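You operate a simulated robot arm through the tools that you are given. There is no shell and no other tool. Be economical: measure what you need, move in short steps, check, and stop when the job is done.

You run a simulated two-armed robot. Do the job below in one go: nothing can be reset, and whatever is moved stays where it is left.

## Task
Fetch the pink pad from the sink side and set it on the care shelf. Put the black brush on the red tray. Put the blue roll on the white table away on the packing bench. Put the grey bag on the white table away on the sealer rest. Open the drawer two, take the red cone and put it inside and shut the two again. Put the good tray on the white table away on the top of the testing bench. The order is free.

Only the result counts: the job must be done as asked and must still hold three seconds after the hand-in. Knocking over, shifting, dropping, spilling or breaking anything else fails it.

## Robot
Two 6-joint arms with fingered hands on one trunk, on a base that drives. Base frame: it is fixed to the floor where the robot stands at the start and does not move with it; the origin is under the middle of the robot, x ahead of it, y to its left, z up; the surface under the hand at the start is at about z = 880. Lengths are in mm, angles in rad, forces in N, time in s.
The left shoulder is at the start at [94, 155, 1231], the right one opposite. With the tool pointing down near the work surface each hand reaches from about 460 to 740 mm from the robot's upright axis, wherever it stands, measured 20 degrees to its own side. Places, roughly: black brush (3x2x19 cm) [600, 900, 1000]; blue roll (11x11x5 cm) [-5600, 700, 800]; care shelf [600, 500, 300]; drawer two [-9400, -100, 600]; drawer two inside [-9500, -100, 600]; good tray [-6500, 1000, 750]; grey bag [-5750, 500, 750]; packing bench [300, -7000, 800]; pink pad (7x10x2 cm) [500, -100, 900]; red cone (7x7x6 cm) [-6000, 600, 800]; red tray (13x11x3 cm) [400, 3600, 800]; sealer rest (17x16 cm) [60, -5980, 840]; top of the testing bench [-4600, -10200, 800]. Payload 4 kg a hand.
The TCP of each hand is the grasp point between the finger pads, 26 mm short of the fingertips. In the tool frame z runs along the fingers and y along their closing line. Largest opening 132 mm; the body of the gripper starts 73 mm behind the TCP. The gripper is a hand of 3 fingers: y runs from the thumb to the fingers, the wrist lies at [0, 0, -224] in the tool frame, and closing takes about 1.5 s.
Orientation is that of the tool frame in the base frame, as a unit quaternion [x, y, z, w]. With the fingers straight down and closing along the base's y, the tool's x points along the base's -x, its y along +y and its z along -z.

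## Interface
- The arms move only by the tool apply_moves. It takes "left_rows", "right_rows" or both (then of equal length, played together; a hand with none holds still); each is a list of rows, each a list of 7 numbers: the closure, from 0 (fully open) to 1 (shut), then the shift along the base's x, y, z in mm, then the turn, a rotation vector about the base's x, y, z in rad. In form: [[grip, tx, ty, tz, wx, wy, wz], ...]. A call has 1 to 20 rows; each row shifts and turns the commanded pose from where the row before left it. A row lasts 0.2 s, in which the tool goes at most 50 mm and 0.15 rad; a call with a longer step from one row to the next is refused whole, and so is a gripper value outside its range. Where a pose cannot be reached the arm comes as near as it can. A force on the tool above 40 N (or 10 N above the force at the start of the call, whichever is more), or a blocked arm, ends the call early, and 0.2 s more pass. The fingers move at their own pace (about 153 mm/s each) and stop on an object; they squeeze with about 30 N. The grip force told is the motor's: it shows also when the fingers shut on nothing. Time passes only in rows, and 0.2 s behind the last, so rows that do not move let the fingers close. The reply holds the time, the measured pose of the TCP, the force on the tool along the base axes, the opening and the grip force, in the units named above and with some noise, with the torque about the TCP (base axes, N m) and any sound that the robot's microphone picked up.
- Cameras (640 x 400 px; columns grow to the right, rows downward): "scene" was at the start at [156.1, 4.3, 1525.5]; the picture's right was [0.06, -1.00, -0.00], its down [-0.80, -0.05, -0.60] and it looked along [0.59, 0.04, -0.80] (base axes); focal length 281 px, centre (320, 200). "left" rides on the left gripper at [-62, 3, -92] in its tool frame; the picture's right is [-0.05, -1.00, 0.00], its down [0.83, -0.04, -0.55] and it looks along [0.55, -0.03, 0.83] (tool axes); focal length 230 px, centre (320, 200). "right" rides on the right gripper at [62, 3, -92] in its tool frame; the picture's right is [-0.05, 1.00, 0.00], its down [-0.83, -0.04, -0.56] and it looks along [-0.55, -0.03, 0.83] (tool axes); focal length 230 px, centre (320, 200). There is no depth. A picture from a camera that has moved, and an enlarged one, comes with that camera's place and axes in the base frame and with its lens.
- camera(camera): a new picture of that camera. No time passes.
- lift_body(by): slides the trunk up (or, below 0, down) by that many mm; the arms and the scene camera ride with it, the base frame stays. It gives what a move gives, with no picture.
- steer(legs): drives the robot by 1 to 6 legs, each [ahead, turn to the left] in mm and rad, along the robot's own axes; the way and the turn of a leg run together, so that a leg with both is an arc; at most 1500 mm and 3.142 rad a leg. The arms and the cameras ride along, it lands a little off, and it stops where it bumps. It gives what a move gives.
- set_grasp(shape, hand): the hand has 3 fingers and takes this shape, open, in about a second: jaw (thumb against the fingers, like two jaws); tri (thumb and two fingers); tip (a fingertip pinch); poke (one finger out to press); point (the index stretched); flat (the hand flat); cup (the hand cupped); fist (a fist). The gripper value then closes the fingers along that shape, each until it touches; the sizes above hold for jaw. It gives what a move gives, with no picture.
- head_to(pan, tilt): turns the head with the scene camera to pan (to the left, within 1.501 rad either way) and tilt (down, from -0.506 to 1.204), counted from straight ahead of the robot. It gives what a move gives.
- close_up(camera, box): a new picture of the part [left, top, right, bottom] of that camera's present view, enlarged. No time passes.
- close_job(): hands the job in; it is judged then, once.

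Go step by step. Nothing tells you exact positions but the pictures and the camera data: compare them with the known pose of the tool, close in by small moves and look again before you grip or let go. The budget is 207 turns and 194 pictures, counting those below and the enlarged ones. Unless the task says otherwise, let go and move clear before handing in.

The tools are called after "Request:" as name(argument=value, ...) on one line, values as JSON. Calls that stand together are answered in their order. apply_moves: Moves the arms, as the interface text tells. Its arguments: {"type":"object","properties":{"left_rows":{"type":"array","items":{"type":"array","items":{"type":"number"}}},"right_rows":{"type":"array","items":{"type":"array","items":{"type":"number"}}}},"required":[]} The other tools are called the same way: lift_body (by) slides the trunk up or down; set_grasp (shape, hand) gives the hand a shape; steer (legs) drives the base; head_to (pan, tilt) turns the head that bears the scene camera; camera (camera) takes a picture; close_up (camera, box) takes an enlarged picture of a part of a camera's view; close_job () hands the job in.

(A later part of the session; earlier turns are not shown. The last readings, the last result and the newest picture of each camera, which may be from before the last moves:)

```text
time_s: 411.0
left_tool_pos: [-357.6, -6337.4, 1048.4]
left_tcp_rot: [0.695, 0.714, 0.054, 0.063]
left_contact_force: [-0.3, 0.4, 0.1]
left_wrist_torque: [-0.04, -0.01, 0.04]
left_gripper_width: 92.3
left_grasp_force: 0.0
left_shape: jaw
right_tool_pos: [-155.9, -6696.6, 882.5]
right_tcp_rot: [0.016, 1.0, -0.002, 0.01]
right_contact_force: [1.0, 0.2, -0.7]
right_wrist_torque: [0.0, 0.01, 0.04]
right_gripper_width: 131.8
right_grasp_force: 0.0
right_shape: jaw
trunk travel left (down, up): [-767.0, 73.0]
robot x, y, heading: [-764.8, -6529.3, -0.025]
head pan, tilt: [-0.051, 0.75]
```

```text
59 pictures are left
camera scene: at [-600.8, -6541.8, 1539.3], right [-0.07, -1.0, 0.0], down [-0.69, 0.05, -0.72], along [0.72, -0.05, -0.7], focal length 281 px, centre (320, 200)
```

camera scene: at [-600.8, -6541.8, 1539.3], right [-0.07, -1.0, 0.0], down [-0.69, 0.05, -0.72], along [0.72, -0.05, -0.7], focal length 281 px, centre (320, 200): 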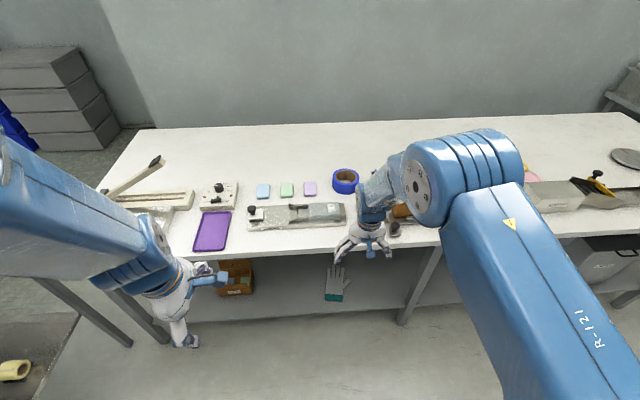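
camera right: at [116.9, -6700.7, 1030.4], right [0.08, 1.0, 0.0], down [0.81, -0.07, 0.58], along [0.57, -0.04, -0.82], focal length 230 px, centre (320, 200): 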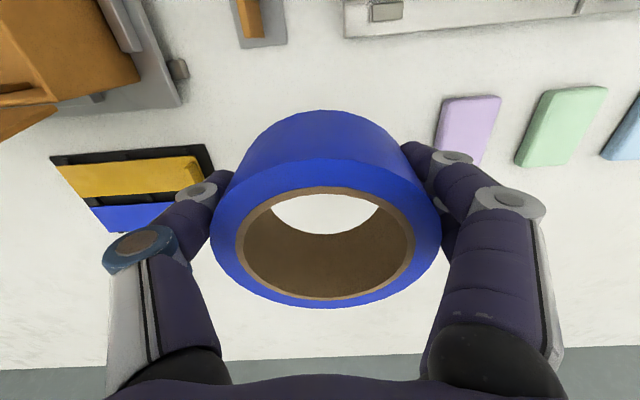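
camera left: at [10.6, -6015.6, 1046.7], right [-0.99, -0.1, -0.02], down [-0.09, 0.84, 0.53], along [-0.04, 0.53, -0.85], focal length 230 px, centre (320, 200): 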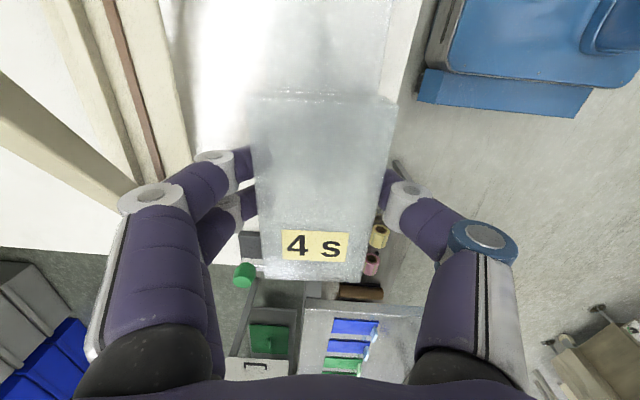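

Request:
close_up(camera="scene", box=[300, 150, 460, 280])

```text
3.08 times, centred on (380, 215) of scene
camera zoom: at [-600.8, -6541.8, 1539.3], right [-0.07, -1.0, 0.0], down [-0.69, 0.05, -0.72], along [0.72, -0.05, -0.7], focal length 864 px, centre (135, 154)
```

zoom: 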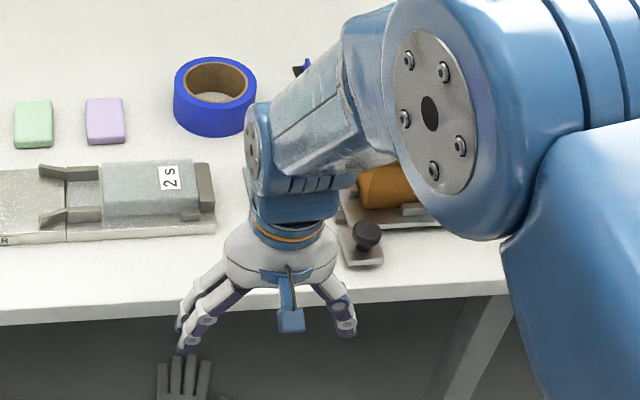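

Request:
steer(legs=[[-320, 0]])

Request:
close_up(camera="scene", box=[280, 110, 440, 230])

```text
time_s: 413.1
left_tool_pos: [-696.3, -6327.3, 1053.4]
left_tcp_rot: [0.694, 0.714, 0.059, 0.068]
left_contact_force: [-0.1, 0.6, -0.7]
left_wrist_torque: [-0.01, -0.01, -0.03]
left_gripper_width: 92.2
left_grasp_force: 0.0
left_shape: jaw
right_tool_pos: [-491.5, -6689.1, 892.8]
right_tcp_rot: [0.017, 1.0, -0.003, 0.018]
right_contact_force: [-0.5, 0.1, 0.1]
right_wrist_torque: [0.03, 0.05, 0.02]
right_gripper_width: 132.1
right_grasp_force: 0.0
right_shape: jaw
trunk travel left (down, up): [-767.0, 73.0]
robot x, y, heading: [-1086.7, -6527.3, -0.022]
head pan, tilt: [-0.051, 0.75]
```

```text
3.33 times, centred on (360, 170) of scene
camera zoom: at [-922.0, -6534.1, 1539.3], right [-0.07, -1.0, 0.0], down [-0.69, 0.05, -0.72], along [0.72, -0.05, -0.7], focal length 936 px, centre (187, 300)
```

zoom: 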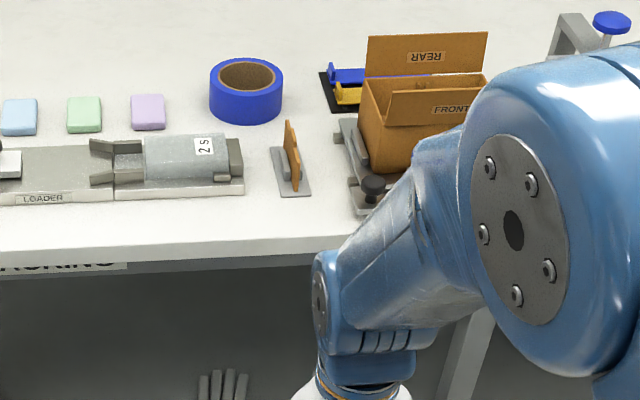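

Everything on the packing bench is in place. Put the left arm into a comfortable pose, then drive back north.

Request:
apply_moves(left_rows=[[0.3, 12, -2, -9, 0, 0.011, 0.095], [0.3, 12, -2, -9, 0, 0.011, 0.095], [0.3, 12, -2, -9, 0, 0.011, 0.095], [0.3, 12, -2, -9, 0, 0.011, 0.095], [0.3, 12, -2, -9, 0, 0.011, 0.095], [0.3, 12, -2, -9, 0, 0.011, 0.095], [0.3, 12, -2, -9, 0, 0.011, 0.095], [0.3, 12, -2, -9, 0, 0.011, 0.095], [0.3, 12, -2, -9, 0, 0.011, 0.095], [0.3, 12, -2, -9, 0, 0.011, 0.095], [0.3, 12, -2, -9, 0, 0.011, 0.095], [0.3, 12, -2, -9, 0, 0.011, 0.095], [0.3, 12, -2, -9, 0, 0.011, 0.095], [0.3, 12, -2, -9, 0, 0.011, 0.095], [0.3, 12, -2, -9, 0, 0.011, 0.095], [0.3, 12, -2, -9, 0, 0.011, 0.095], [0.3, 0, 0, 0, 0, 0, 0]])

Request:
steer(legs=[[0, 0.8]])

Request:
steer(legs=[[0, 0.85]])

```text
time_s: 416.7
left_tool_pos: [-523.9, -6356.6, 918.0]
left_tcp_rot: [0.015, 0.998, 0.045, -0.048]
left_contact_force: [-0.6, -0.1, 0.1]
left_wrist_torque: [0.0, 0.02, 0.0]
left_gripper_width: 92.3
left_grasp_force: 0.0
left_shape: jaw
right_tool_pos: [-506.6, -6689.6, 903.4]
right_tcp_rot: [0.018, 0.999, -0.006, 0.029]
right_contact_force: [0.3, 0.3, 0.3]
right_wrist_torque: [0.01, -0.01, -0.02]
right_gripper_width: 132.1
right_grasp_force: 0.1
right_shape: jaw
trunk travel left (down, up): [-767.0, 73.0]
robot x, y, heading: [-1087.8, -6525.6, -0.028]
head pan, tilt: [-0.051, 0.75]
```

```text
time_s: 419.4
left_tool_pos: [-815.9, -6004.5, 916.5]
left_tcp_rot: [-0.375, 0.925, 0.023, -0.062]
left_contact_force: [0.5, -0.1, -0.2]
left_wrist_torque: [-0.02, -0.02, 0.0]
left_gripper_width: 92.2
left_grasp_force: 0.1
left_shape: jaw
right_tool_pos: [-565.1, -6222.6, 902.7]
right_tcp_rot: [-0.374, 0.927, 0.005, 0.028]
right_contact_force: [0.1, -0.5, -0.7]
right_wrist_torque: [0.0, 0.02, 0.01]
right_gripper_width: 131.9
right_grasp_force: 0.0
right_shape: jaw
trunk travel left (down, up): [-767.0, 73.0]
robot x, y, heading: [-1079.5, -6529.7, 0.78]
head pan, tilt: [-0.051, 0.75]
```

```text
time_s: 422.2
left_tool_pos: [-1306.8, -6001.3, 925.8]
left_tcp_rot: [0.726, -0.685, -0.001, 0.061]
left_contact_force: [0.9, 1.0, -0.4]
left_wrist_torque: [0.0, 0.02, 0.01]
left_gripper_width: 92.3
left_grasp_force: 0.0
left_shape: jaw
right_tool_pos: [-974.4, -5953.0, 912.9]
right_tcp_rot: [0.724, -0.689, -0.022, -0.031]
right_contact_force: [0.6, 0.1, 0.5]
right_wrist_torque: [0.01, -0.03, 0.02]
right_gripper_width: 132.0
right_grasp_force: 0.1
right_shape: jaw
trunk travel left (down, up): [-767.0, 73.0]
robot x, y, heading: [-1074.9, -6529.3, 1.631]
head pan, tilt: [-0.051, 0.75]
```

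Request:
steer(legs=[[1190, 0]])

Request:
steer(legs=[[1190, 0]])

Request:
steer(legs=[[1170, 0]])

```text
time_s: 428.2
left_tool_pos: [-1389.2, -4833.4, 936.5]
left_tcp_rot: [0.73, -0.681, -0.009, 0.054]
left_contact_force: [-0.6, 1.0, -0.3]
left_wrist_torque: [0.01, -0.01, 0.0]
left_gripper_width: 92.5
left_grasp_force: 0.1
left_shape: jaw
right_tool_pos: [-1057.0, -4781.2, 922.0]
right_tcp_rot: [0.726, -0.686, -0.027, -0.038]
right_contact_force: [0.7, 0.0, -0.3]
right_wrist_torque: [0.02, 0.0, -0.04]
right_gripper_width: 131.9
right_grasp_force: 0.1
right_shape: jaw
trunk travel left (down, up): [-767.0, 73.0]
robot x, y, heading: [-1152.1, -5344.3, 1.646]
head pan, tilt: [-0.051, 0.75]
```

```text
time_s: 434.3
left_tool_pos: [-1468.9, -3654.4, 945.5]
left_tcp_rot: [0.729, -0.682, -0.016, 0.049]
left_contact_force: [0.5, 0.3, -0.2]
left_wrist_torque: [0.0, 0.0, -0.03]
left_gripper_width: 92.2
left_grasp_force: 0.1
left_shape: jaw
right_tool_pos: [-1132.0, -3601.5, 932.5]
right_tcp_rot: [0.723, -0.689, -0.032, -0.047]
right_contact_force: [-1.6, 0.8, -1.1]
right_wrist_torque: [0.0, -0.03, 0.0]
right_gripper_width: 132.1
right_grasp_force: 0.1
right_shape: jaw
trunk travel left (down, up): [-767.0, 73.0]
robot x, y, heading: [-1236.8, -4153.4, 1.635]
head pan, tilt: [-0.051, 0.75]
```

```text
time_s: 440.2
left_tool_pos: [-1539.9, -2506.8, 953.7]
left_tcp_rot: [0.727, -0.684, -0.023, 0.044]
left_contact_force: [0.4, -0.6, 0.0]
left_wrist_torque: [-0.01, -0.01, -0.08]
left_gripper_width: 92.2
left_grasp_force: 0.0
left_shape: jaw
right_tool_pos: [-1194.8, -2451.6, 940.9]
right_tcp_rot: [0.711, -0.7, -0.043, -0.046]
right_contact_force: [-0.4, 0.1, 0.3]
right_wrist_torque: [-0.01, 0.0, 0.0]
right_gripper_width: 131.8
right_grasp_force: 0.1
right_shape: jaw
trunk travel left (down, up): [-767.0, 73.0]
robot x, y, heading: [-1309.1, -2987.4, 1.633]
head pan, tilt: [-0.051, 0.75]
```

Request:
apply_moves(left_rows=[[0.3, 0, 12, -7, 0.01, 0, 0], [0.3, 0, 12, -7, 0.01, 0, 0], [0.3, 0, 12, -7, 0.01, 0, 0], [0.3, 0, 12, -7, 0, 0, 0], [0.3, 0, 12, -7, 0, 0, 0], [0.3, 0, 12, -7, 0, 0, 0], [0.3, 0, 0, 0, 0, 0, 0]], right_rows=[[0.2, 0, 12, -7, 0, 0, 0], [0.2, 0, 12, -7, 0, 0, 0], [0.2, 0, 12, -7, 0, 0, 0], [0.2, 0, 10, -6, 0, 0, 0], [0.2, 0, 10, -6, 0, 0, 0], [0.2, 0, 0, 0, 0, 0, 0], [0.2, 0, 0, 0, 0, 0, 0]])

Request:
steer(legs=[[0, 0.75]])

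Request:
steer(legs=[[0, 0.76]])

```text
time_s: 441.8
left_tool_pos: [-1538.6, -2451.2, 920.3]
left_tcp_rot: [0.729, -0.683, -0.041, 0.027]
left_contact_force: [0.6, 0.1, 0.1]
left_wrist_torque: [-0.02, 0.0, -0.01]
left_gripper_width: 92.4
left_grasp_force: 0.0
left_shape: jaw
right_tool_pos: [-1192.1, -2411.4, 917.5]
right_tcp_rot: [0.71, -0.7, -0.049, -0.054]
right_contact_force: [-0.8, -0.2, -0.6]
right_wrist_torque: [0.01, -0.02, -0.02]
right_gripper_width: 106.0
right_grasp_force: 0.0
right_shape: jaw
trunk travel left (down, up): [-767.0, 73.0]
robot x, y, heading: [-1304.5, -2984.9, 1.626]
head pan, tilt: [-0.051, 0.75]
```

```text
time_s: 444.3
left_tool_pos: [-1841.9, -2750.7, 919.7]
left_tcp_rot: [0.927, -0.371, -0.028, 0.039]
left_contact_force: [-0.2, 0.1, 0.1]
left_wrist_torque: [-0.02, -0.01, 0.01]
left_gripper_width: 92.4
left_grasp_force: 0.0
left_shape: jaw
right_tool_pos: [-1614.6, -2486.0, 916.8]
right_tcp_rot: [0.917, -0.393, -0.067, -0.033]
right_contact_force: [1.2, 0.6, -0.5]
right_wrist_torque: [0.02, -0.01, 0.0]
right_gripper_width: 105.8
right_grasp_force: 0.0
right_shape: jaw
trunk travel left (down, up): [-767.0, 73.0]
robot x, y, heading: [-1300.6, -2986.0, 2.372]
head pan, tilt: [-0.051, 0.75]
```

```text
time_s: 446.9
left_tool_pos: [-1836.6, -3190.2, 929.3]
left_tcp_rot: [0.999, 0.005, -0.02, 0.048]
left_contact_force: [0.1, -0.5, -0.1]
left_wrist_torque: [0.02, -0.02, 0.02]
left_gripper_width: 92.3
left_grasp_force: 0.0
left_shape: jaw
right_tool_pos: [-1858.7, -2839.2, 927.0]
right_tcp_rot: [0.996, -0.022, -0.082, -0.009]
right_contact_force: [0.0, -0.2, 0.1]
right_wrist_torque: [-0.02, -0.02, 0.0]
right_gripper_width: 106.1
right_grasp_force: 0.0
right_shape: jaw
trunk travel left (down, up): [-767.0, 73.0]
robot x, y, heading: [-1305.2, -2977.1, -3.139]
head pan, tilt: [-0.051, 0.75]
```

Request:
steer(legs=[[1200, 0]])

Request:
steer(legs=[[1200, 0]])

Request:
steer(legs=[[0, -0.88]])

```text
time_s: 447.6
left_tool_pos: [-1787.1, -3197.4, 958.4]
left_tcp_rot: [0.998, 0.008, -0.049, 0.049]
left_contact_force: [-0.2, 0.0, 0.5]
left_wrist_torque: [0.0, 0.0, -0.02]
left_gripper_width: 92.5
left_grasp_force: 0.1
left_shape: jaw
right_tool_pos: [-1800.4, -2826.8, 923.5]
right_tcp_rot: [0.996, -0.056, -0.065, 0.009]
right_contact_force: [-0.3, 0.9, 0.9]
right_wrist_torque: [-0.05, 0.04, 0.0]
right_gripper_width: 105.7
right_grasp_force: 0.2
right_shape: jaw
trunk travel left (down, up): [-767.0, 73.0]
robot x, y, heading: [-1304.6, -2970.9, -3.139]
head pan, tilt: [-0.051, 0.75]
stopped in leg 1: the robot was blocked; the commanded pose is now the measured one
```

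```text
time_s: 448.4
left_tool_pos: [-1754.0, -3202.3, 976.8]
left_tcp_rot: [0.996, 0.011, -0.066, 0.052]
left_contact_force: [-0.9, -0.2, -0.2]
left_wrist_torque: [0.01, 0.01, 0.02]
left_gripper_width: 92.4
left_grasp_force: 0.1
left_shape: jaw
right_tool_pos: [-1772.5, -2818.8, 936.5]
right_tcp_rot: [0.994, -0.079, -0.064, 0.029]
right_contact_force: [0.1, 0.7, 0.4]
right_wrist_torque: [-0.02, 0.03, 0.01]
right_gripper_width: 105.6
right_grasp_force: 0.1
right_shape: jaw
trunk travel left (down, up): [-767.0, 73.0]
robot x, y, heading: [-1305.4, -2973.6, -3.137]
head pan, tilt: [-0.051, 0.75]
stopped in leg 1: the robot was blocked; the commanded pose is now the measured one
```

```text
time_s: 449.1
left_tool_pos: [-1721.9, -3208.5, 990.6]
left_tcp_rot: [0.995, 0.01, -0.085, 0.051]
left_contact_force: [0.1, 0.1, -0.2]
left_wrist_torque: [0.03, 0.02, 0.01]
left_gripper_width: 92.3
left_grasp_force: 0.1
left_shape: jaw
right_tool_pos: [-1746.5, -2812.8, 955.7]
right_tcp_rot: [0.991, -0.1, -0.075, 0.048]
right_contact_force: [-0.1, 0.3, 0.6]
right_wrist_torque: [-0.01, 0.01, 0.0]
right_gripper_width: 105.8
right_grasp_force: 0.1
right_shape: jaw
trunk travel left (down, up): [-767.0, 73.0]
robot x, y, heading: [-1309.8, -2978.4, 3.14]
head pan, tilt: [-0.051, 0.75]
stopped in leg 1: the robot was blocked; the commanded pose is now the measured one
```

Request:
apply_moves(left_rows=[[0.3, -12, 0, -7, 0.007, -0.012, 0], [0.3, -12, 0, -7, 0.007, -0.012, 0], [0.3, -12, 0, -7, 0.007, -0.012, 0], [0.3, -12, 0, -7, 0.007, -0.012, 0], [0.3, -12, 0, -7, 0.007, -0.012, 0], [0.3, -12, 0, -7, 0.007, -0.012, 0], [0.3, -12, 0, -7, 0.007, -0.012, 0], [0.3, -12, 0, -7, 0.007, -0.012, 0], [0.3, -12, 0, -7, 0.007, -0.012, 0], [0.3, -12, 0, -7, 0.007, -0.012, 0], [0.3, -12, 0, -7, 0.007, -0.012, 0], [0.3, -12, 0, -7, 0.007, -0.012, 0], [0.3, -12, 0, -7, 0.007, -0.012, 0], [0.3, -12, 0, -7, 0.007, -0.012, 0], [0.3, 0, 0, 0, 0, 0, 0]], right_rows=[[0.2, -12, 0, -5, 0.006, -0.011, 0.014], [0.2, -12, 0, -5, 0.006, -0.011, 0.014], [0.2, -12, 0, -5, 0.006, -0.011, 0.014], [0.2, -12, 0, -5, 0.006, -0.011, 0.014], [0.2, -12, 0, -5, 0.006, -0.011, 0.014], [0.2, -12, 0, -5, 0.006, -0.011, 0.014], [0.2, -12, 0, -5, 0.006, -0.011, 0.014], [0.2, -12, 0, -5, 0.006, -0.011, 0.014], [0.2, -12, 0, -5, 0.006, -0.011, 0.014], [0.2, -12, 0, -5, 0.006, -0.011, 0.014], [0.2, -12, 0, -5, 0.006, -0.011, 0.014], [0.2, -12, 0, -5, 0.006, -0.011, 0.014], [0.2, -12, 0, -5, 0.006, -0.011, 0.014], [0.2, -12, 0, -5, 0.006, -0.011, 0.014], [0.2, 0, 0, 0, 0, 0, 0]])

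Request:
steer(legs=[[1000, 0]])

```text
time_s: 452.3
left_tool_pos: [-1890.6, -3203.6, 893.1]
left_tcp_rot: [1.0, 0.009, 0.002, 0.003]
left_contact_force: [-1.6, 0.1, -0.1]
left_wrist_torque: [0.02, 0.0, 0.0]
left_gripper_width: 92.4
left_grasp_force: 0.1
left_shape: jaw
right_tool_pos: [-1913.3, -2811.6, 883.2]
right_tcp_rot: [1.0, 0.006, -0.002, -0.002]
right_contact_force: [0.2, 0.5, 0.5]
right_wrist_torque: [0.02, 0.01, -0.04]
right_gripper_width: 105.5
right_grasp_force: 0.1
right_shape: jaw
trunk travel left (down, up): [-767.0, 73.0]
robot x, y, heading: [-1307.8, -2975.1, 3.142]
head pan, tilt: [-0.051, 0.75]
```

```text
time_s: 457.5
left_tool_pos: [-2893.7, -3201.7, 892.8]
left_tcp_rot: [1.0, 0.008, 0.002, 0.003]
left_contact_force: [0.1, 0.0, 0.0]
left_wrist_torque: [0.0, -0.01, 0.01]
left_gripper_width: 92.3
left_grasp_force: 0.0
left_shape: jaw
right_tool_pos: [-2918.0, -2811.6, 883.8]
right_tcp_rot: [1.0, 0.006, -0.002, -0.002]
right_contact_force: [0.4, -0.2, 0.1]
right_wrist_torque: [0.02, 0.0, -0.02]
right_gripper_width: 105.7
right_grasp_force: 0.1
right_shape: jaw
trunk travel left (down, up): [-767.0, 73.0]
robot x, y, heading: [-2315.3, -2974.5, 3.133]
head pan, tilt: [-0.051, 0.75]
```

Request:
steer(legs=[[1350, 0]])

Request:
steer(legs=[[0, -0.88]])

```text
time_s: 464.2
left_tool_pos: [-4218.2, -3212.9, 903.9]
left_tcp_rot: [1.0, 0.014, -0.007, 0.004]
left_contact_force: [-0.4, -0.3, -0.4]
left_wrist_torque: [0.02, 0.0, -0.03]
left_gripper_width: 92.3
left_grasp_force: 0.1
left_shape: jaw
right_tool_pos: [-4244.0, -2821.0, 894.6]
right_tcp_rot: [1.0, 0.011, -0.011, -0.004]
right_contact_force: [0.4, -0.3, 0.5]
right_wrist_torque: [0.01, 0.03, 0.02]
right_gripper_width: 105.8
right_grasp_force: 0.0
right_shape: jaw
trunk travel left (down, up): [-767.0, 73.0]
robot x, y, heading: [-3649.9, -2976.8, -3.131]
head pan, tilt: [-0.051, 0.75]
```

```text
time_s: 467.0
left_tool_pos: [-4186.9, -2707.7, 913.3]
left_tcp_rot: [0.913, -0.407, -0.016, -0.005]
left_contact_force: [0.4, 1.1, -0.1]
left_wrist_torque: [-0.01, 0.01, 0.02]
left_gripper_width: 92.3
left_grasp_force: 0.0
left_shape: jaw
right_tool_pos: [-3904.8, -2434.1, 903.3]
right_tcp_rot: [0.912, -0.411, -0.017, -0.012]
right_contact_force: [-0.4, 0.4, 0.3]
right_wrist_torque: [0.0, 0.01, -0.03]
right_gripper_width: 105.5
right_grasp_force: 0.1
right_shape: jaw
trunk travel left (down, up): [-767.0, 73.0]
robot x, y, heading: [-3659.5, -2981.6, 2.287]
head pan, tilt: [-0.051, 0.75]
```

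Request:
steer(legs=[[1150, 0]])

Request:
steer(legs=[[1150, 0]])

Request:
steer(legs=[[1100, 0]])

Request:
steer(legs=[[0, -0.71]])

Request:
head_to(pan=0, tilt=0.6)

Request:
camera(camera="scene")

```text
time_s: 472.9
left_tool_pos: [-4928.9, -1840.6, 923.6]
left_tcp_rot: [0.912, -0.409, -0.024, -0.007]
left_contact_force: [0.1, 0.8, -0.4]
left_wrist_torque: [0.03, -0.01, 0.01]
left_gripper_width: 92.3
left_grasp_force: 0.2
left_shape: jaw
right_tool_pos: [-4645.0, -1565.8, 914.9]
right_tcp_rot: [0.911, -0.412, -0.024, -0.019]
right_contact_force: [-0.1, 0.2, -0.6]
right_wrist_torque: [0.0, 0.01, 0.03]
right_gripper_width: 105.4
right_grasp_force: 0.1
right_shape: jaw
trunk travel left (down, up): [-767.0, 73.0]
robot x, y, heading: [-4413.8, -2106.3, 2.274]
head pan, tilt: [-0.051, 0.75]
```

```text
time_s: 478.8
left_tool_pos: [-5671.0, -975.5, 932.3]
left_tcp_rot: [0.912, -0.408, -0.034, -0.01]
left_contact_force: [-0.6, -0.8, -0.1]
left_wrist_torque: [-0.01, -0.01, 0.03]
left_gripper_width: 92.1
left_grasp_force: 0.0
left_shape: jaw
right_tool_pos: [-5387.2, -698.8, 924.7]
right_tcp_rot: [0.91, -0.412, -0.031, -0.023]
right_contact_force: [-0.5, 0.5, 0.6]
right_wrist_torque: [-0.01, 0.0, 0.01]
right_gripper_width: 105.4
right_grasp_force: 0.0
right_shape: jaw
trunk travel left (down, up): [-767.0, 73.0]
robot x, y, heading: [-5164.2, -1227.4, 2.282]
head pan, tilt: [-0.051, 0.75]
```

```text
time_s: 484.4
left_tool_pos: [-6383.0, -157.8, 941.5]
left_tcp_rot: [0.914, -0.404, -0.041, -0.014]
left_contact_force: [0.1, -0.2, 0.5]
left_wrist_torque: [-0.01, -0.01, 0.0]
left_gripper_width: 92.7
left_grasp_force: 0.1
left_shape: jaw
right_tool_pos: [-6097.8, 121.9, 933.5]
right_tcp_rot: [0.911, -0.41, -0.038, -0.029]
right_contact_force: [-0.9, 0.1, 0.0]
right_wrist_torque: [0.01, 0.02, -0.03]
right_gripper_width: 105.8
right_grasp_force: 0.1
right_shape: jaw
trunk travel left (down, up): [-767.0, 73.0]
robot x, y, heading: [-5882.2, -391.8, 2.288]
head pan, tilt: [-0.051, 0.75]
```

```text
time_s: 486.9
left_tool_pos: [-6108.7, 93.4, 950.8]
left_tcp_rot: [0.716, -0.697, -0.04, -0.034]
left_contact_force: [0.2, 0.2, -0.3]
left_wrist_torque: [0.01, -0.03, -0.03]
left_gripper_width: 92.4
left_grasp_force: 0.1
left_shape: jaw
right_tool_pos: [-5707.2, 124.1, 942.5]
right_tcp_rot: [0.71, -0.702, -0.031, -0.048]
right_contact_force: [-0.4, -0.2, -0.3]
right_wrist_torque: [0.0, 0.02, 0.0]
right_gripper_width: 105.7
right_grasp_force: 0.2
right_shape: jaw
trunk travel left (down, up): [-767.0, 73.0]
robot x, y, heading: [-5890.5, -391.5, 1.578]
head pan, tilt: [-0.051, 0.75]
```

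```text
time_s: 487.6
left_tool_pos: [-6109.4, 79.0, 958.8]
left_tcp_rot: [0.715, -0.696, -0.047, -0.039]
left_contact_force: [0.6, 0.1, -0.4]
left_wrist_torque: [-0.05, 0.0, -0.01]
left_gripper_width: 92.3
left_grasp_force: 0.0
left_shape: jaw
right_tool_pos: [-5704.2, 109.2, 950.8]
right_tcp_rot: [0.71, -0.702, -0.036, -0.056]
right_contact_force: [0.3, 0.3, 0.1]
right_wrist_torque: [-0.01, 0.0, 0.01]
right_gripper_width: 105.7
right_grasp_force: 0.0
right_shape: jaw
trunk travel left (down, up): [-767.0, 73.0]
robot x, y, heading: [-5891.4, -393.0, 1.575]
head pan, tilt: [0.0, 0.6]
```

```text
56 pictures are left
camera scene: at [-5887.5, -225.3, 1552.1], right [1.0, 0.01, 0.0], down [0.0, -0.58, -0.81], along [0.0, 0.81, -0.58], focal length 281 px, centre (320, 200)
```

scene: 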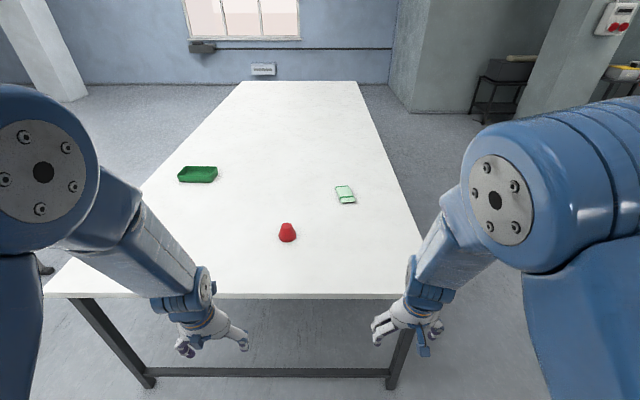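

Cone at [-6013,569]. Drive up to the south end and bring the left hand over it.

Request:
steer(legs=[[360, 0]])

Request:
apply_moves(left_rows=[[0.2, 7, 10, -4, -0.009, -0.001, 0], [0.2, 7, 10, -4, -0.009, -0.001, 0], [0.2, 7, 10, -4, -0.009, -0.001, 0], [0.2, 7, 10, -4, -0.009, -0.001, 0], [0.1, 7, 10, -4, -0.009, -0.001, 0], [0.1, 7, 10, -4, -0.009, -0.001, 0], [0.1, 7, 10, -4, -0.009, -0.001, 0], [0.1, 7, 10, -4, -0.009, -0.001, 0], [0.1, 7, 10, -4, -0.009, -0.001, 0], [0.1, 7, 10, -4, -0.009, -0.001, 0], [0.1, 7, 10, -4, -0.009, 0, 0], [0.1, 7, 10, -4, -0.009, 0, 0], [0.1, 7, 8, -4, -0.009, 0, 0], [0.1, 0, 0, 0, 0, 0, 0]], right_rows=[[0.2, 0, 8, -5, -0.007, 0.003, 0], [0.2, 0, 8, -5, -0.007, 0.003, 0], [0.2, 0, 8, -5, -0.007, 0.003, 0], [0.2, 0, 8, -5, -0.007, 0.003, 0], [0.2, 0, 8, -5, -0.007, 0.003, 0], [0.2, 0, 8, -5, -0.007, 0.003, 0], [0.2, 0, 8, -5, -0.007, 0.003, 0], [0.2, 0, 8, -5, -0.007, 0.003, 0], [0.2, 0, 8, -5, -0.007, 0.003, 0], [0.2, 0, 8, -5, -0.007, 0.003, 0], [0.2, 0, 8, 0, -0.007, 0.003, 0], [0.2, 0, 0, 0, 0, 0, 0], [0.2, 0, 0, 0, 0, 0, 0], [0.2, 0, 0, 0, 0, 0, 0]])

Request:
camera(camera="left")

```text
time_s: 489.9
left_tool_pos: [-6110.5, 435.8, 958.8]
left_tcp_rot: [0.714, -0.698, -0.047, -0.04]
left_contact_force: [0.0, -0.5, 0.7]
left_wrist_torque: [-0.03, 0.01, 0.01]
left_gripper_width: 92.4
left_grasp_force: 0.1
left_shape: jaw
right_tool_pos: [-5704.7, 465.7, 952.6]
right_tcp_rot: [0.708, -0.703, -0.037, -0.056]
right_contact_force: [-0.4, 0.1, 0.5]
right_wrist_torque: [-0.01, -0.02, -0.03]
right_gripper_width: 105.7
right_grasp_force: 0.0
right_shape: jaw
trunk travel left (down, up): [-767.0, 73.0]
robot x, y, heading: [-5889.0, -35.2, 1.571]
head pan, tilt: [0.0, 0.6]
```

```text
time_s: 492.9
left_tool_pos: [-6021.1, 549.8, 914.2]
left_tcp_rot: [0.717, -0.697, -0.009, -0.007]
left_contact_force: [0.3, -0.7, 0.4]
left_wrist_torque: [-0.02, 0.0, 0.02]
left_gripper_width: 118.3
left_grasp_force: 0.1
left_shape: jaw
right_tool_pos: [-5704.6, 538.0, 909.7]
right_tcp_rot: [0.709, -0.705, -0.027, -0.024]
right_contact_force: [-0.4, 0.5, 0.2]
right_wrist_torque: [-0.03, 0.02, 0.04]
right_gripper_width: 105.8
right_grasp_force: 0.0
right_shape: jaw
trunk travel left (down, up): [-767.0, 73.0]
robot x, y, heading: [-5889.5, -31.3, 1.572]
head pan, tilt: [0.0, 0.6]
```

```text
55 pictures are left
camera left: at [-6025.0, 608.8, 1008.7], right [1.0, 0.08, 0.0], down [0.07, -0.84, 0.54], along [0.04, -0.53, -0.84], focal length 230 px, centre (320, 200)
```

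left: 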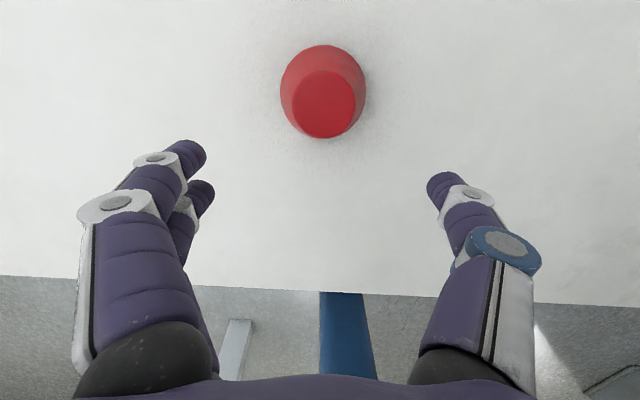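

Request:
apply_moves(left_rows=[[0.1, 0, 9, -4, -0.01, 0, 0], [0.1, 0, 9, -4, 0, 0, 0], [0.1, 0, 9, -4, 0, 0, 0], [0.1, 0, 6, -8, 0, 0, 0], [0.1, 0, 0, -12, 0, 0, 0], [0.1, 0, 0, -12, 0, 0, 0], [0.1, 0, 0, -12, 0, 0, 0], [0.1, 0, 0, -12, 0, 0, 0], [0.1, 0, 0, -10, 0, 0, 0], [0.1, 0, 0, -4, 0, 0, 0], [0.1, 0, 0, 0, 0, 0, 0]])

Request:
camera(camera="left")

```text
time_s: 495.2
left_tool_pos: [-6022.2, 566.0, 844.3]
left_tcp_rot: [0.716, -0.698, -0.014, -0.01]
left_contact_force: [1.1, -0.7, -0.7]
left_wrist_torque: [0.06, 0.01, 0.01]
left_gripper_width: 118.8
left_grasp_force: 0.1
left_shape: jaw
right_tool_pos: [-5702.4, 521.1, 922.1]
right_tcp_rot: [0.707, -0.706, -0.033, -0.033]
right_contact_force: [0.2, -0.6, -1.1]
right_wrist_torque: [0.06, -0.05, 0.0]
right_gripper_width: 105.3
right_grasp_force: 0.1
right_shape: jaw
trunk travel left (down, up): [-767.0, 73.0]
robot x, y, heading: [-5891.8, -37.8, 1.577]
head pan, tilt: [0.0, 0.6]
stopped in row 11 (left hand): the arm was blocked; the commanded pose is now the measured one
```

```text
54 pictures are left
camera left: at [-6026.0, 625.5, 940.2], right [1.0, 0.08, 0.0], down [0.07, -0.85, 0.53], along [0.04, -0.52, -0.85], focal length 230 px, centre (320, 200)
```

left: 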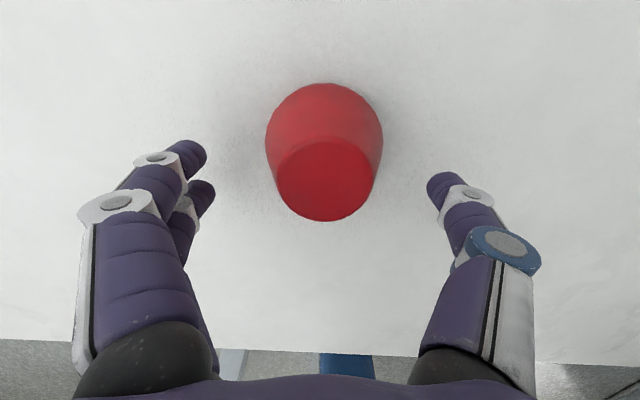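

Request:
steer(legs=[[25, 0]])

Request:
apply_moves(left_rows=[[0.1, 0, 0, -5, 0, 0, 0], [0.1, 0, 0, -5, 0, 0, 0], [0.1, 0, 0, 0, 0, 0, 0], [0.5, 0, 0, 0, 0, 0, 0], [1, 0, 0, 0, 0, 0, 0], [1, 0, 0, 0, 0, 0, 0], [1, 0, 0, 0, 0, 0, 0], [1, 0, 0, 0, 0, 0, 0]])

Request:
camera(camera="left")

```text
time_s: 496.0
left_tool_pos: [-6022.9, 589.3, 845.7]
left_tcp_rot: [0.716, -0.698, -0.015, -0.011]
left_contact_force: [-0.1, -0.9, 0.1]
left_wrist_torque: [0.03, 0.0, 0.02]
left_gripper_width: 118.8
left_grasp_force: 0.0
left_shape: jaw
right_tool_pos: [-5703.7, 543.5, 924.1]
right_tcp_rot: [0.709, -0.704, -0.034, -0.034]
right_contact_force: [-0.3, 0.2, 0.4]
right_wrist_torque: [0.02, 0.01, 0.01]
right_gripper_width: 105.6
right_grasp_force: 0.1
right_shape: jaw
trunk travel left (down, up): [-767.0, 73.0]
robot x, y, heading: [-5892.2, -11.6, 1.576]
head pan, tilt: [0.0, 0.6]
```

```text
time_s: 497.8
left_tool_pos: [-6023.9, 578.5, 843.0]
left_tcp_rot: [0.717, -0.696, -0.021, -0.014]
left_contact_force: [-0.8, 0.0, 4.7]
left_wrist_torque: [-0.03, 0.03, 0.03]
left_gripper_width: 47.7
left_grasp_force: 29.8
left_shape: jaw
right_tool_pos: [-5701.8, 532.2, 929.9]
right_tcp_rot: [0.707, -0.705, -0.037, -0.038]
right_contact_force: [0.1, 0.4, 0.2]
right_wrist_torque: [0.01, 0.01, -0.02]
right_gripper_width: 105.6
right_grasp_force: 0.0
right_shape: jaw
trunk travel left (down, up): [-767.0, 73.0]
robot x, y, heading: [-5894.5, -7.8, 1.572]
head pan, tilt: [0.0, 0.6]
```

```text
53 pictures are left
camera left: at [-6027.4, 636.6, 939.4], right [1.0, 0.08, -0.01], down [0.07, -0.86, 0.51], along [0.04, -0.51, -0.86], focal length 230 px, centre (320, 200)
```

left: 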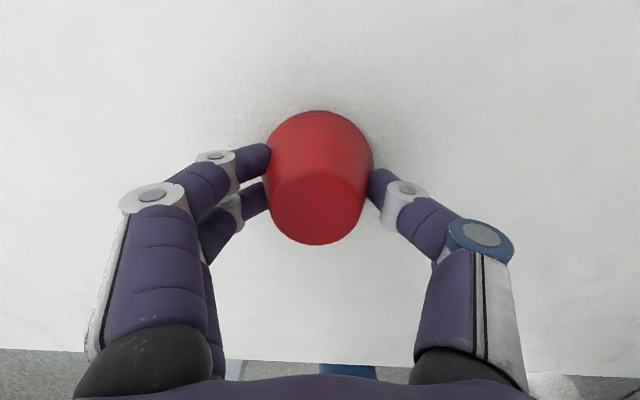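

Cone gripped. Lift, check, and back away.

Request:
apply_moves(left_rows=[[1, 0, 0, 6, -0.005, 0, 0], [1, 0, 0, 10, -0.005, 0, 0], [1, 0, 0, 10, -0.005, 0, 0], [1, 0, 0, 10, -0.005, 0, 0], [1, 0, 0, 10, -0.005, 0, 0], [1, 0, 0, 10, -0.005, 0, 0], [1, 0, 0, 0, 0, 0, 0]])

Request:
steer(legs=[[-420, 0]])

Request:
steer(legs=[[0, 0.78]])

Request:
camera(camera="left")

```text
time_s: 499.4
left_tool_pos: [-6023.0, 579.9, 898.2]
left_tcp_rot: [0.717, -0.697, -0.01, -0.003]
left_contact_force: [0.4, -0.2, 0.1]
left_wrist_torque: [0.01, 0.0, 0.02]
left_gripper_width: 47.6
left_grasp_force: 29.9
left_shape: jaw
right_tool_pos: [-5701.9, 533.1, 930.4]
right_tcp_rot: [0.708, -0.704, -0.037, -0.038]
right_contact_force: [-0.1, 0.4, -0.1]
right_wrist_torque: [-0.01, 0.01, -0.03]
right_gripper_width: 105.8
right_grasp_force: 0.0
right_shape: jaw
trunk travel left (down, up): [-767.0, 73.0]
robot x, y, heading: [-5892.7, -7.9, 1.577]
head pan, tilt: [0.0, 0.6]
```

```text
time_s: 502.0
left_tool_pos: [-6022.3, 157.9, 898.0]
left_tcp_rot: [0.718, -0.696, -0.01, -0.004]
left_contact_force: [0.2, -0.5, -1.6]
left_wrist_torque: [0.01, 0.02, 0.03]
left_gripper_width: 47.4
left_grasp_force: 29.6
left_shape: jaw
right_tool_pos: [-5701.1, 111.4, 930.0]
right_tcp_rot: [0.708, -0.705, -0.038, -0.038]
right_contact_force: [0.2, 0.2, -0.1]
right_wrist_torque: [0.01, 0.0, 0.02]
right_gripper_width: 105.8
right_grasp_force: 0.1
right_shape: jaw
trunk travel left (down, up): [-767.0, 73.0]
robot x, y, heading: [-5890.5, -432.9, 1.574]
head pan, tilt: [0.0, 0.6]
```

```text
time_s: 504.6
left_tool_pos: [-6392.1, -118.5, 908.1]
left_tcp_rot: [0.93, -0.367, -0.02, -0.002]
left_contact_force: [0.0, -0.5, -0.4]
left_wrist_torque: [0.03, -0.01, 0.01]
left_gripper_width: 47.2
left_grasp_force: 29.9
left_shape: jaw
right_tool_pos: [-6126.9, 77.6, 939.4]
right_tcp_rot: [0.922, -0.381, -0.058, -0.026]
right_contact_force: [-0.3, -0.2, -0.2]
right_wrist_torque: [0.0, 0.02, -0.01]
right_gripper_width: 105.4
right_grasp_force: 0.1
right_shape: jaw
trunk travel left (down, up): [-767.0, 73.0]
robot x, y, heading: [-5885.3, -429.3, 2.356]
head pan, tilt: [0.0, 0.6]
```

```text
52 pictures are left
camera left: at [-6434.7, -80.2, 1003.9], right [0.65, 0.76, -0.01], down [0.65, -0.55, 0.52], along [0.39, -0.34, -0.85], focal length 230 px, centre (320, 200)
```

left: 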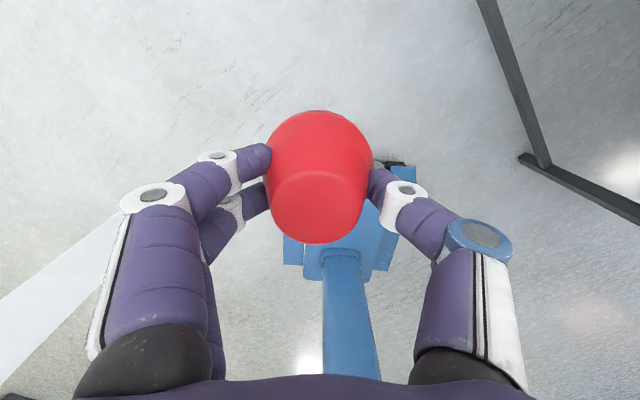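

Request:
steer(legs=[[0, 0.68]])

Request:
head_to(pan=0, tilt=0.4)

Request:
camera(camera="scene")

```text
time_s: 506.7
left_tool_pos: [-6435.0, -455.2, 939.8]
left_tcp_rot: [0.995, -0.088, -0.048, 0.006]
left_contact_force: [0.5, -0.1, -0.7]
left_wrist_torque: [0.04, 0.04, 0.03]
left_gripper_width: 46.4
left_grasp_force: 29.6
left_shape: jaw
right_tool_pos: [-6316.4, -130.4, 969.9]
right_tcp_rot: [0.99, -0.109, -0.087, -0.018]
right_contact_force: [-0.8, -0.3, -0.5]
right_wrist_torque: [-0.01, 0.0, 0.0]
right_gripper_width: 105.8
right_grasp_force: 0.1
right_shape: jaw
trunk travel left (down, up): [-767.0, 73.0]
robot x, y, heading: [-5883.3, -423.4, 2.932]
head pan, tilt: [0.0, 0.6]
stopped in leg 1: the robot was blocked; the commanded pose is now the measured one
```

```text
time_s: 507.4
left_tool_pos: [-6434.6, -453.8, 939.8]
left_tcp_rot: [0.995, -0.088, -0.049, 0.006]
left_contact_force: [0.4, -0.7, -0.3]
left_wrist_torque: [0.02, -0.04, 0.01]
left_gripper_width: 46.2
left_grasp_force: 30.4
left_shape: jaw
right_tool_pos: [-6316.3, -131.0, 970.4]
right_tcp_rot: [0.99, -0.109, -0.087, -0.018]
right_contact_force: [-0.4, 0.4, -0.4]
right_wrist_torque: [-0.01, 0.01, -0.03]
right_gripper_width: 105.5
right_grasp_force: 0.1
right_shape: jaw
trunk travel left (down, up): [-767.0, 73.0]
robot x, y, heading: [-5882.1, -420.8, 2.932]
head pan, tilt: [0.0, 0.4]
```

```text
51 pictures are left
camera scene: at [-6049.8, -385.6, 1570.6], right [0.21, 0.98, 0.0], down [0.4, -0.08, -0.91], along [-0.89, 0.19, -0.41], focal length 281 px, centre (320, 200)
```

scene: 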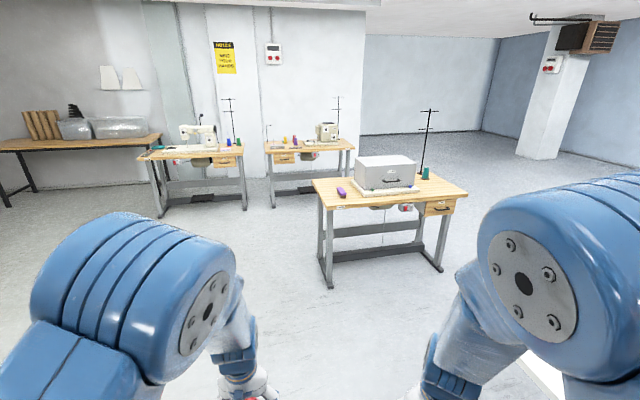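

Request:
close_up(camera="scene", box=[230, 110, 390, 230])

```text
3.33 times, centred on (310, 170) of scene
camera zoom: at [-6049.8, -385.6, 1570.6], right [0.21, 0.98, 0.0], down [0.4, -0.08, -0.91], along [-0.89, 0.19, -0.41], focal length 936 px, centre (353, 300)
```

zoom: 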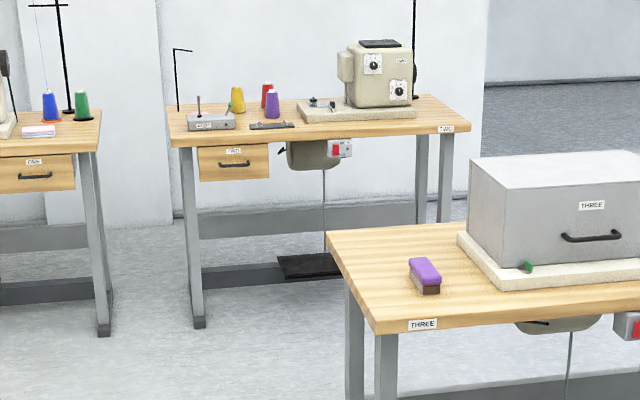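

Drawer TWO's handle is at about [-9320,-123,637], facing me. Level the arms and turn the right wrist 90° (for a vertical grip on the bar), then drive on.

Request:
apply_moves(right_rows=[[0.2, -9, 2, -5, -0.003, -0.01, 0.098], [0.2, -9, 2, -5, -0.003, -0.01, 0.098], [0.2, -9, 2, -5, -0.003, -0.01, 0.098], [0.2, -9, 2, -5, -0.003, -0.01, 0.098], [0.2, -9, 2, -5, -0.003, -0.01, 0.098], [0.2, -9, 2, -5, -0.003, -0.01, 0.098], [0.2, -9, 2, -5, -0.003, -0.01, 0.098], [0.2, -9, 2, -5, -0.003, -0.01, 0.098], [0.2, -9, 2, -5, -0.003, -0.01, 0.098], [0.2, -9, 2, -5, -0.003, -0.01, 0.098], [0.2, -9, 2, -5, -0.003, -0.01, 0.098], [0.2, -9, 2, -5, -0.003, -0.01, 0.098], [0.2, -9, 2, -5, -0.003, -0.01, 0.098], [0.2, -9, 2, -5, -0.003, -0.01, 0.098], [0.2, -9, 2, 0, -0.003, -0.01, 0.098], [0.2, -9, 2, 0, -0.003, -0.01, 0.098], [0.2, 0, 0, 0, 0, 0, 0]], left_rows=[[1, -3, 1, -2, 0, -0.006, 0], [1, -3, 1, -2, 0, -0.006, 0], [1, -3, 1, -2, 0, -0.006, 0], [1, -3, 1, -2, 0, -0.006, 0], [1, -3, 1, -2, 0, -0.006, 0], [1, -3, 1, -2, 0, -0.006, 0], [1, -3, 1, -2, 0, -0.006, 0], [1, -3, 1, -2, 0, -0.006, 0], [1, -3, 1, -2, 0, -0.006, 0], [1, -3, 1, -2, 0, -0.006, 0], [1, -3, 1, -2, 0, -0.006, 0], [1, -3, 1, -2, 0, -0.006, 0], [1, -3, 1, -2, 0, -0.006, 0], [1, -3, 1, -2, 0, -0.006, 0], [1, -3, 1, 0, 0, -0.006, 0], [1, -3, 1, 0, 0, -0.006, 0], [1, 0, 0, 0, 0, 0, 0]])

Request:
steer(legs=[[0, 0.145]])

Request:
steer(legs=[[1100, 0]])

```text
time_s: 510.7
left_tool_pos: [-6464.7, -442.0, 923.2]
left_tcp_rot: [0.996, -0.088, -0.015, 0.004]
left_contact_force: [0.0, 0.2, -0.6]
left_wrist_torque: [0.04, 0.0, 0.01]
left_gripper_width: 45.7
left_grasp_force: 30.5
left_shape: jaw
right_tool_pos: [-6446.6, -123.1, 911.3]
right_tcp_rot: [0.817, 0.574, 0.0, 0.045]
right_contact_force: [1.0, -0.5, -1.1]
right_wrist_torque: [0.02, 0.05, -0.02]
right_gripper_width: 105.5
right_grasp_force: 0.1
right_shape: jaw
right hand out of reach, approached as far as the arm can: row 15, 16
trunk travel left (down, up): [-767.0, 73.0]
robot x, y, heading: [-5886.8, -422.0, 2.93]
head pan, tilt: [0.0, 0.4]
stopped in row 16 (right hand): the arm was blocked; the commanded pose is now the measured one
```

```text
time_s: 511.8
left_tool_pos: [-6458.0, -526.0, 919.2]
left_tcp_rot: [1.0, -0.016, -0.011, 0.004]
left_contact_force: [-0.1, -0.2, -0.9]
left_wrist_torque: [-0.01, -0.02, -0.01]
left_gripper_width: 45.8
left_grasp_force: 30.5
left_shape: jaw
right_tool_pos: [-6487.3, -207.3, 908.2]
right_tcp_rot: [0.776, 0.63, 0.007, 0.045]
right_contact_force: [-0.8, -0.2, -0.4]
right_wrist_torque: [0.04, 0.02, -0.04]
right_gripper_width: 105.6
right_grasp_force: 0.0
right_shape: jaw
trunk travel left (down, up): [-767.0, 73.0]
robot x, y, heading: [-5883.4, -420.3, 3.073]
head pan, tilt: [0.0, 0.4]
```

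```text
time_s: 517.4
left_tool_pos: [-7541.4, -456.1, 930.6]
left_tcp_rot: [1.0, -0.014, -0.021, 0.005]
left_contact_force: [-0.6, -0.7, -0.8]
left_wrist_torque: [-0.01, -0.03, 0.01]
left_gripper_width: 45.9
left_grasp_force: 30.5
left_shape: jaw
right_tool_pos: [-7569.8, -133.4, 918.2]
right_tcp_rot: [0.775, 0.63, 0.002, 0.038]
right_contact_force: [-0.3, -0.5, -0.2]
right_wrist_torque: [0.0, 0.01, -0.02]
right_gripper_width: 105.5
right_grasp_force: 0.0
right_shape: jaw
trunk travel left (down, up): [-767.0, 73.0]
robot x, y, heading: [-6987.2, -345.0, 3.072]
head pan, tilt: [0.0, 0.4]
```

Request:
steer(legs=[[1350, 0]])

Request:
lift_body(by=-330)

Request:
head_to(pan=0, tilt=0.45)

Request:
camera(camera="scene")

```text
time_s: 524.1
left_tool_pos: [-8863.1, -374.6, 939.8]
left_tcp_rot: [0.999, -0.01, -0.03, 0.007]
left_contact_force: [0.7, -0.2, -0.7]
left_wrist_torque: [-0.01, 0.0, -0.01]
left_gripper_width: 45.2
left_grasp_force: 29.6
left_shape: jaw
right_tool_pos: [-8891.6, -51.7, 929.2]
right_tcp_rot: [0.776, 0.63, -0.005, 0.031]
right_contact_force: [0.4, 0.4, 0.6]
right_wrist_torque: [0.0, 0.02, -0.01]
right_gripper_width: 105.7
right_grasp_force: 0.1
right_shape: jaw
trunk travel left (down, up): [-767.0, 73.0]
robot x, y, heading: [-8318.3, -262.9, 3.083]
head pan, tilt: [0.0, 0.4]
```

```text
time_s: 527.4
left_tool_pos: [-8846.4, -377.7, 619.8]
left_tcp_rot: [0.999, -0.011, -0.04, 0.007]
left_contact_force: [-1.1, 0.2, 0.7]
left_wrist_torque: [-0.02, 0.0, 0.01]
left_gripper_width: 45.1
left_grasp_force: 30.0
left_shape: jaw
right_tool_pos: [-8875.4, -52.1, 609.7]
right_tcp_rot: [0.78, 0.625, -0.012, 0.025]
right_contact_force: [0.3, -0.4, 0.2]
right_wrist_torque: [0.02, 0.0, 0.01]
right_gripper_width: 105.6
right_grasp_force: 0.1
right_shape: jaw
trunk travel left (down, up): [-437.0, 403.0]
robot x, y, heading: [-8322.9, -258.8, 3.082]
head pan, tilt: [0.0, 0.4]
```

```text
time_s: 528.0
left_tool_pos: [-8846.7, -376.7, 618.8]
left_tcp_rot: [0.999, -0.01, -0.04, 0.008]
left_contact_force: [-0.8, 0.0, -1.4]
left_wrist_torque: [-0.01, 0.0, 0.01]
left_gripper_width: 45.0
left_grasp_force: 29.7
left_shape: jaw
right_tool_pos: [-8875.3, -52.2, 609.0]
right_tcp_rot: [0.78, 0.625, -0.011, 0.024]
right_contact_force: [0.9, 0.3, -0.2]
right_wrist_torque: [0.0, -0.01, -0.04]
right_gripper_width: 105.7
right_grasp_force: 0.1
right_shape: jaw
trunk travel left (down, up): [-437.0, 403.0]
robot x, y, heading: [-8319.7, -256.0, 3.079]
head pan, tilt: [0.0, 0.45]
```

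```text
49 pictures are left
camera scene: at [-8484.1, -249.8, 1235.8], right [0.06, 1.0, 0.0], down [0.45, -0.03, -0.89], along [-0.89, 0.05, -0.45], focal length 281 px, centre (320, 200)
```

scene: 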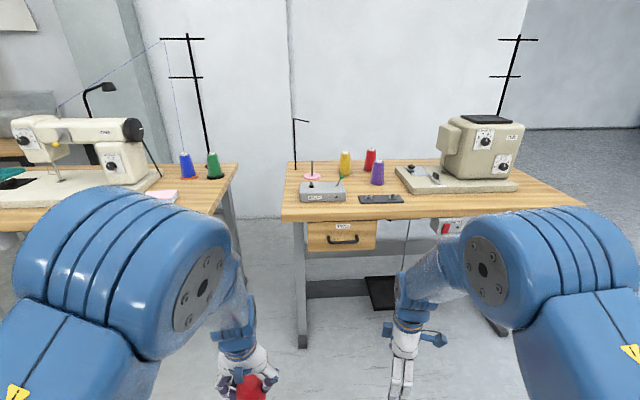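

Handle triangulated at [-9341,-120,635]. Pitch the right hand forward (fingers closing vertically) at a safe distance.

Request:
apply_moves(right_rows=[[0.2, -12, -6, 2, 0.008, 0.12, 0], [0.2, -12, -6, 2, 0.008, 0.12, 0], [0.2, -12, -6, 2, 0.008, 0.12, 0], [0.2, -12, -6, 2, 0.008, 0.12, 0], [0.2, -12, -6, 2, 0.008, 0.12, 0], [0.2, -12, -6, 2, 0.008, 0.12, 0], [0.2, -12, -6, 2, 0.008, 0.12, 0], [0.2, -12, -6, 2, 0.008, 0.12, 0], [0.2, -12, -6, 2, 0.008, 0.12, 0], [0.2, -12, -6, 2, 0.008, 0.12, 0], [0.2, -12, -6, 2, 0.008, 0.12, 0], [0.2, -12, -6, 2, 0.008, 0.12, 0], [0.2, -12, -6, 2, 0.008, 0.12, 0], [0.2, -12, -6, 0, 0, 0, 0], [0.2, 0, 0, 0, 0, 0, 0]])

Request:
camera(camera="scene")

```text
time_s: 531.2
left_tool_pos: [-8846.9, -376.5, 618.5]
left_tcp_rot: [0.999, -0.01, -0.041, 0.007]
left_contact_force: [1.6, 1.2, -1.3]
left_wrist_torque: [0.0, -0.01, 0.03]
left_gripper_width: 45.2
left_grasp_force: 30.0
left_shape: jaw
right_tool_pos: [-9062.2, -120.4, 649.2]
right_tcp_rot: [0.546, 0.463, -0.532, -0.452]
right_contact_force: [0.1, 0.1, -0.6]
right_wrist_torque: [0.0, 0.0, -0.02]
right_gripper_width: 105.5
right_grasp_force: 0.0
right_shape: jaw
right hand out of reach, approached as far as the arm can: row 1, 2, 3, 4, 5, 11, 12, 13, 14
trunk travel left (down, up): [-437.0, 403.0]
robot x, y, heading: [-8321.4, -260.2, 3.081]
head pan, tilt: [0.0, 0.45]
```

```text
48 pictures are left
camera scene: at [-8484.3, -249.7, 1235.8], right [0.06, 1.0, 0.0], down [0.45, -0.03, -0.89], along [-0.89, 0.05, -0.45], focal length 281 px, centre (320, 200)
```

scene: 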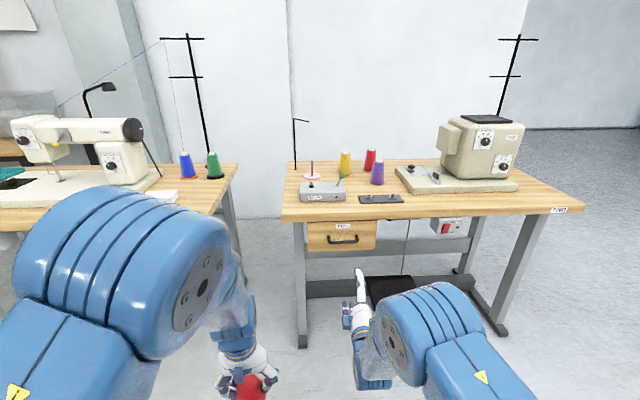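

Request:
steer(legs=[[195, 0]])

Request:
camera(camera="right")

```text
time_s: 532.8
left_tool_pos: [-9044.7, -366.1, 618.0]
left_tcp_rot: [0.999, -0.009, -0.039, 0.008]
left_contact_force: [0.2, -0.3, -0.3]
left_wrist_torque: [-0.03, 0.0, 0.02]
left_gripper_width: 45.4
left_grasp_force: 30.1
left_shape: jaw
right_tool_pos: [-9258.1, -108.1, 648.7]
right_tcp_rot: [0.546, 0.464, -0.531, -0.451]
right_contact_force: [-0.5, 0.3, -1.4]
right_wrist_torque: [-0.02, 0.01, -0.04]
right_gripper_width: 105.4
right_grasp_force: 0.0
right_shape: jaw
trunk travel left (down, up): [-437.0, 403.0]
robot x, y, heading: [-8515.2, -247.0, 3.082]
head pan, tilt: [0.0, 0.45]
```

```text
47 pictures are left
camera right: at [-9165.3, -49.7, 639.0], right [0.03, -0.21, -0.98], down [0.55, -0.81, 0.19], along [-0.83, -0.54, 0.09], focal length 230 px, centre (320, 200)
```

right: 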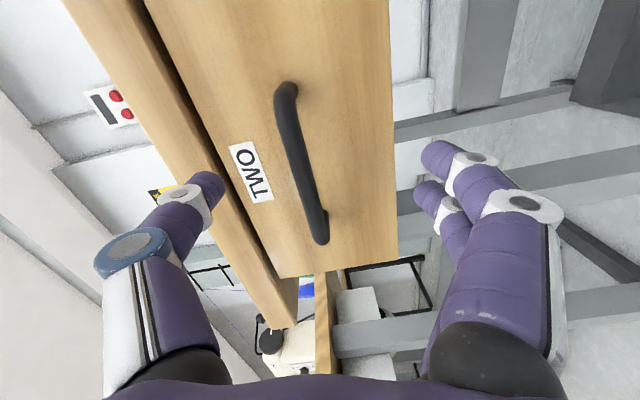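

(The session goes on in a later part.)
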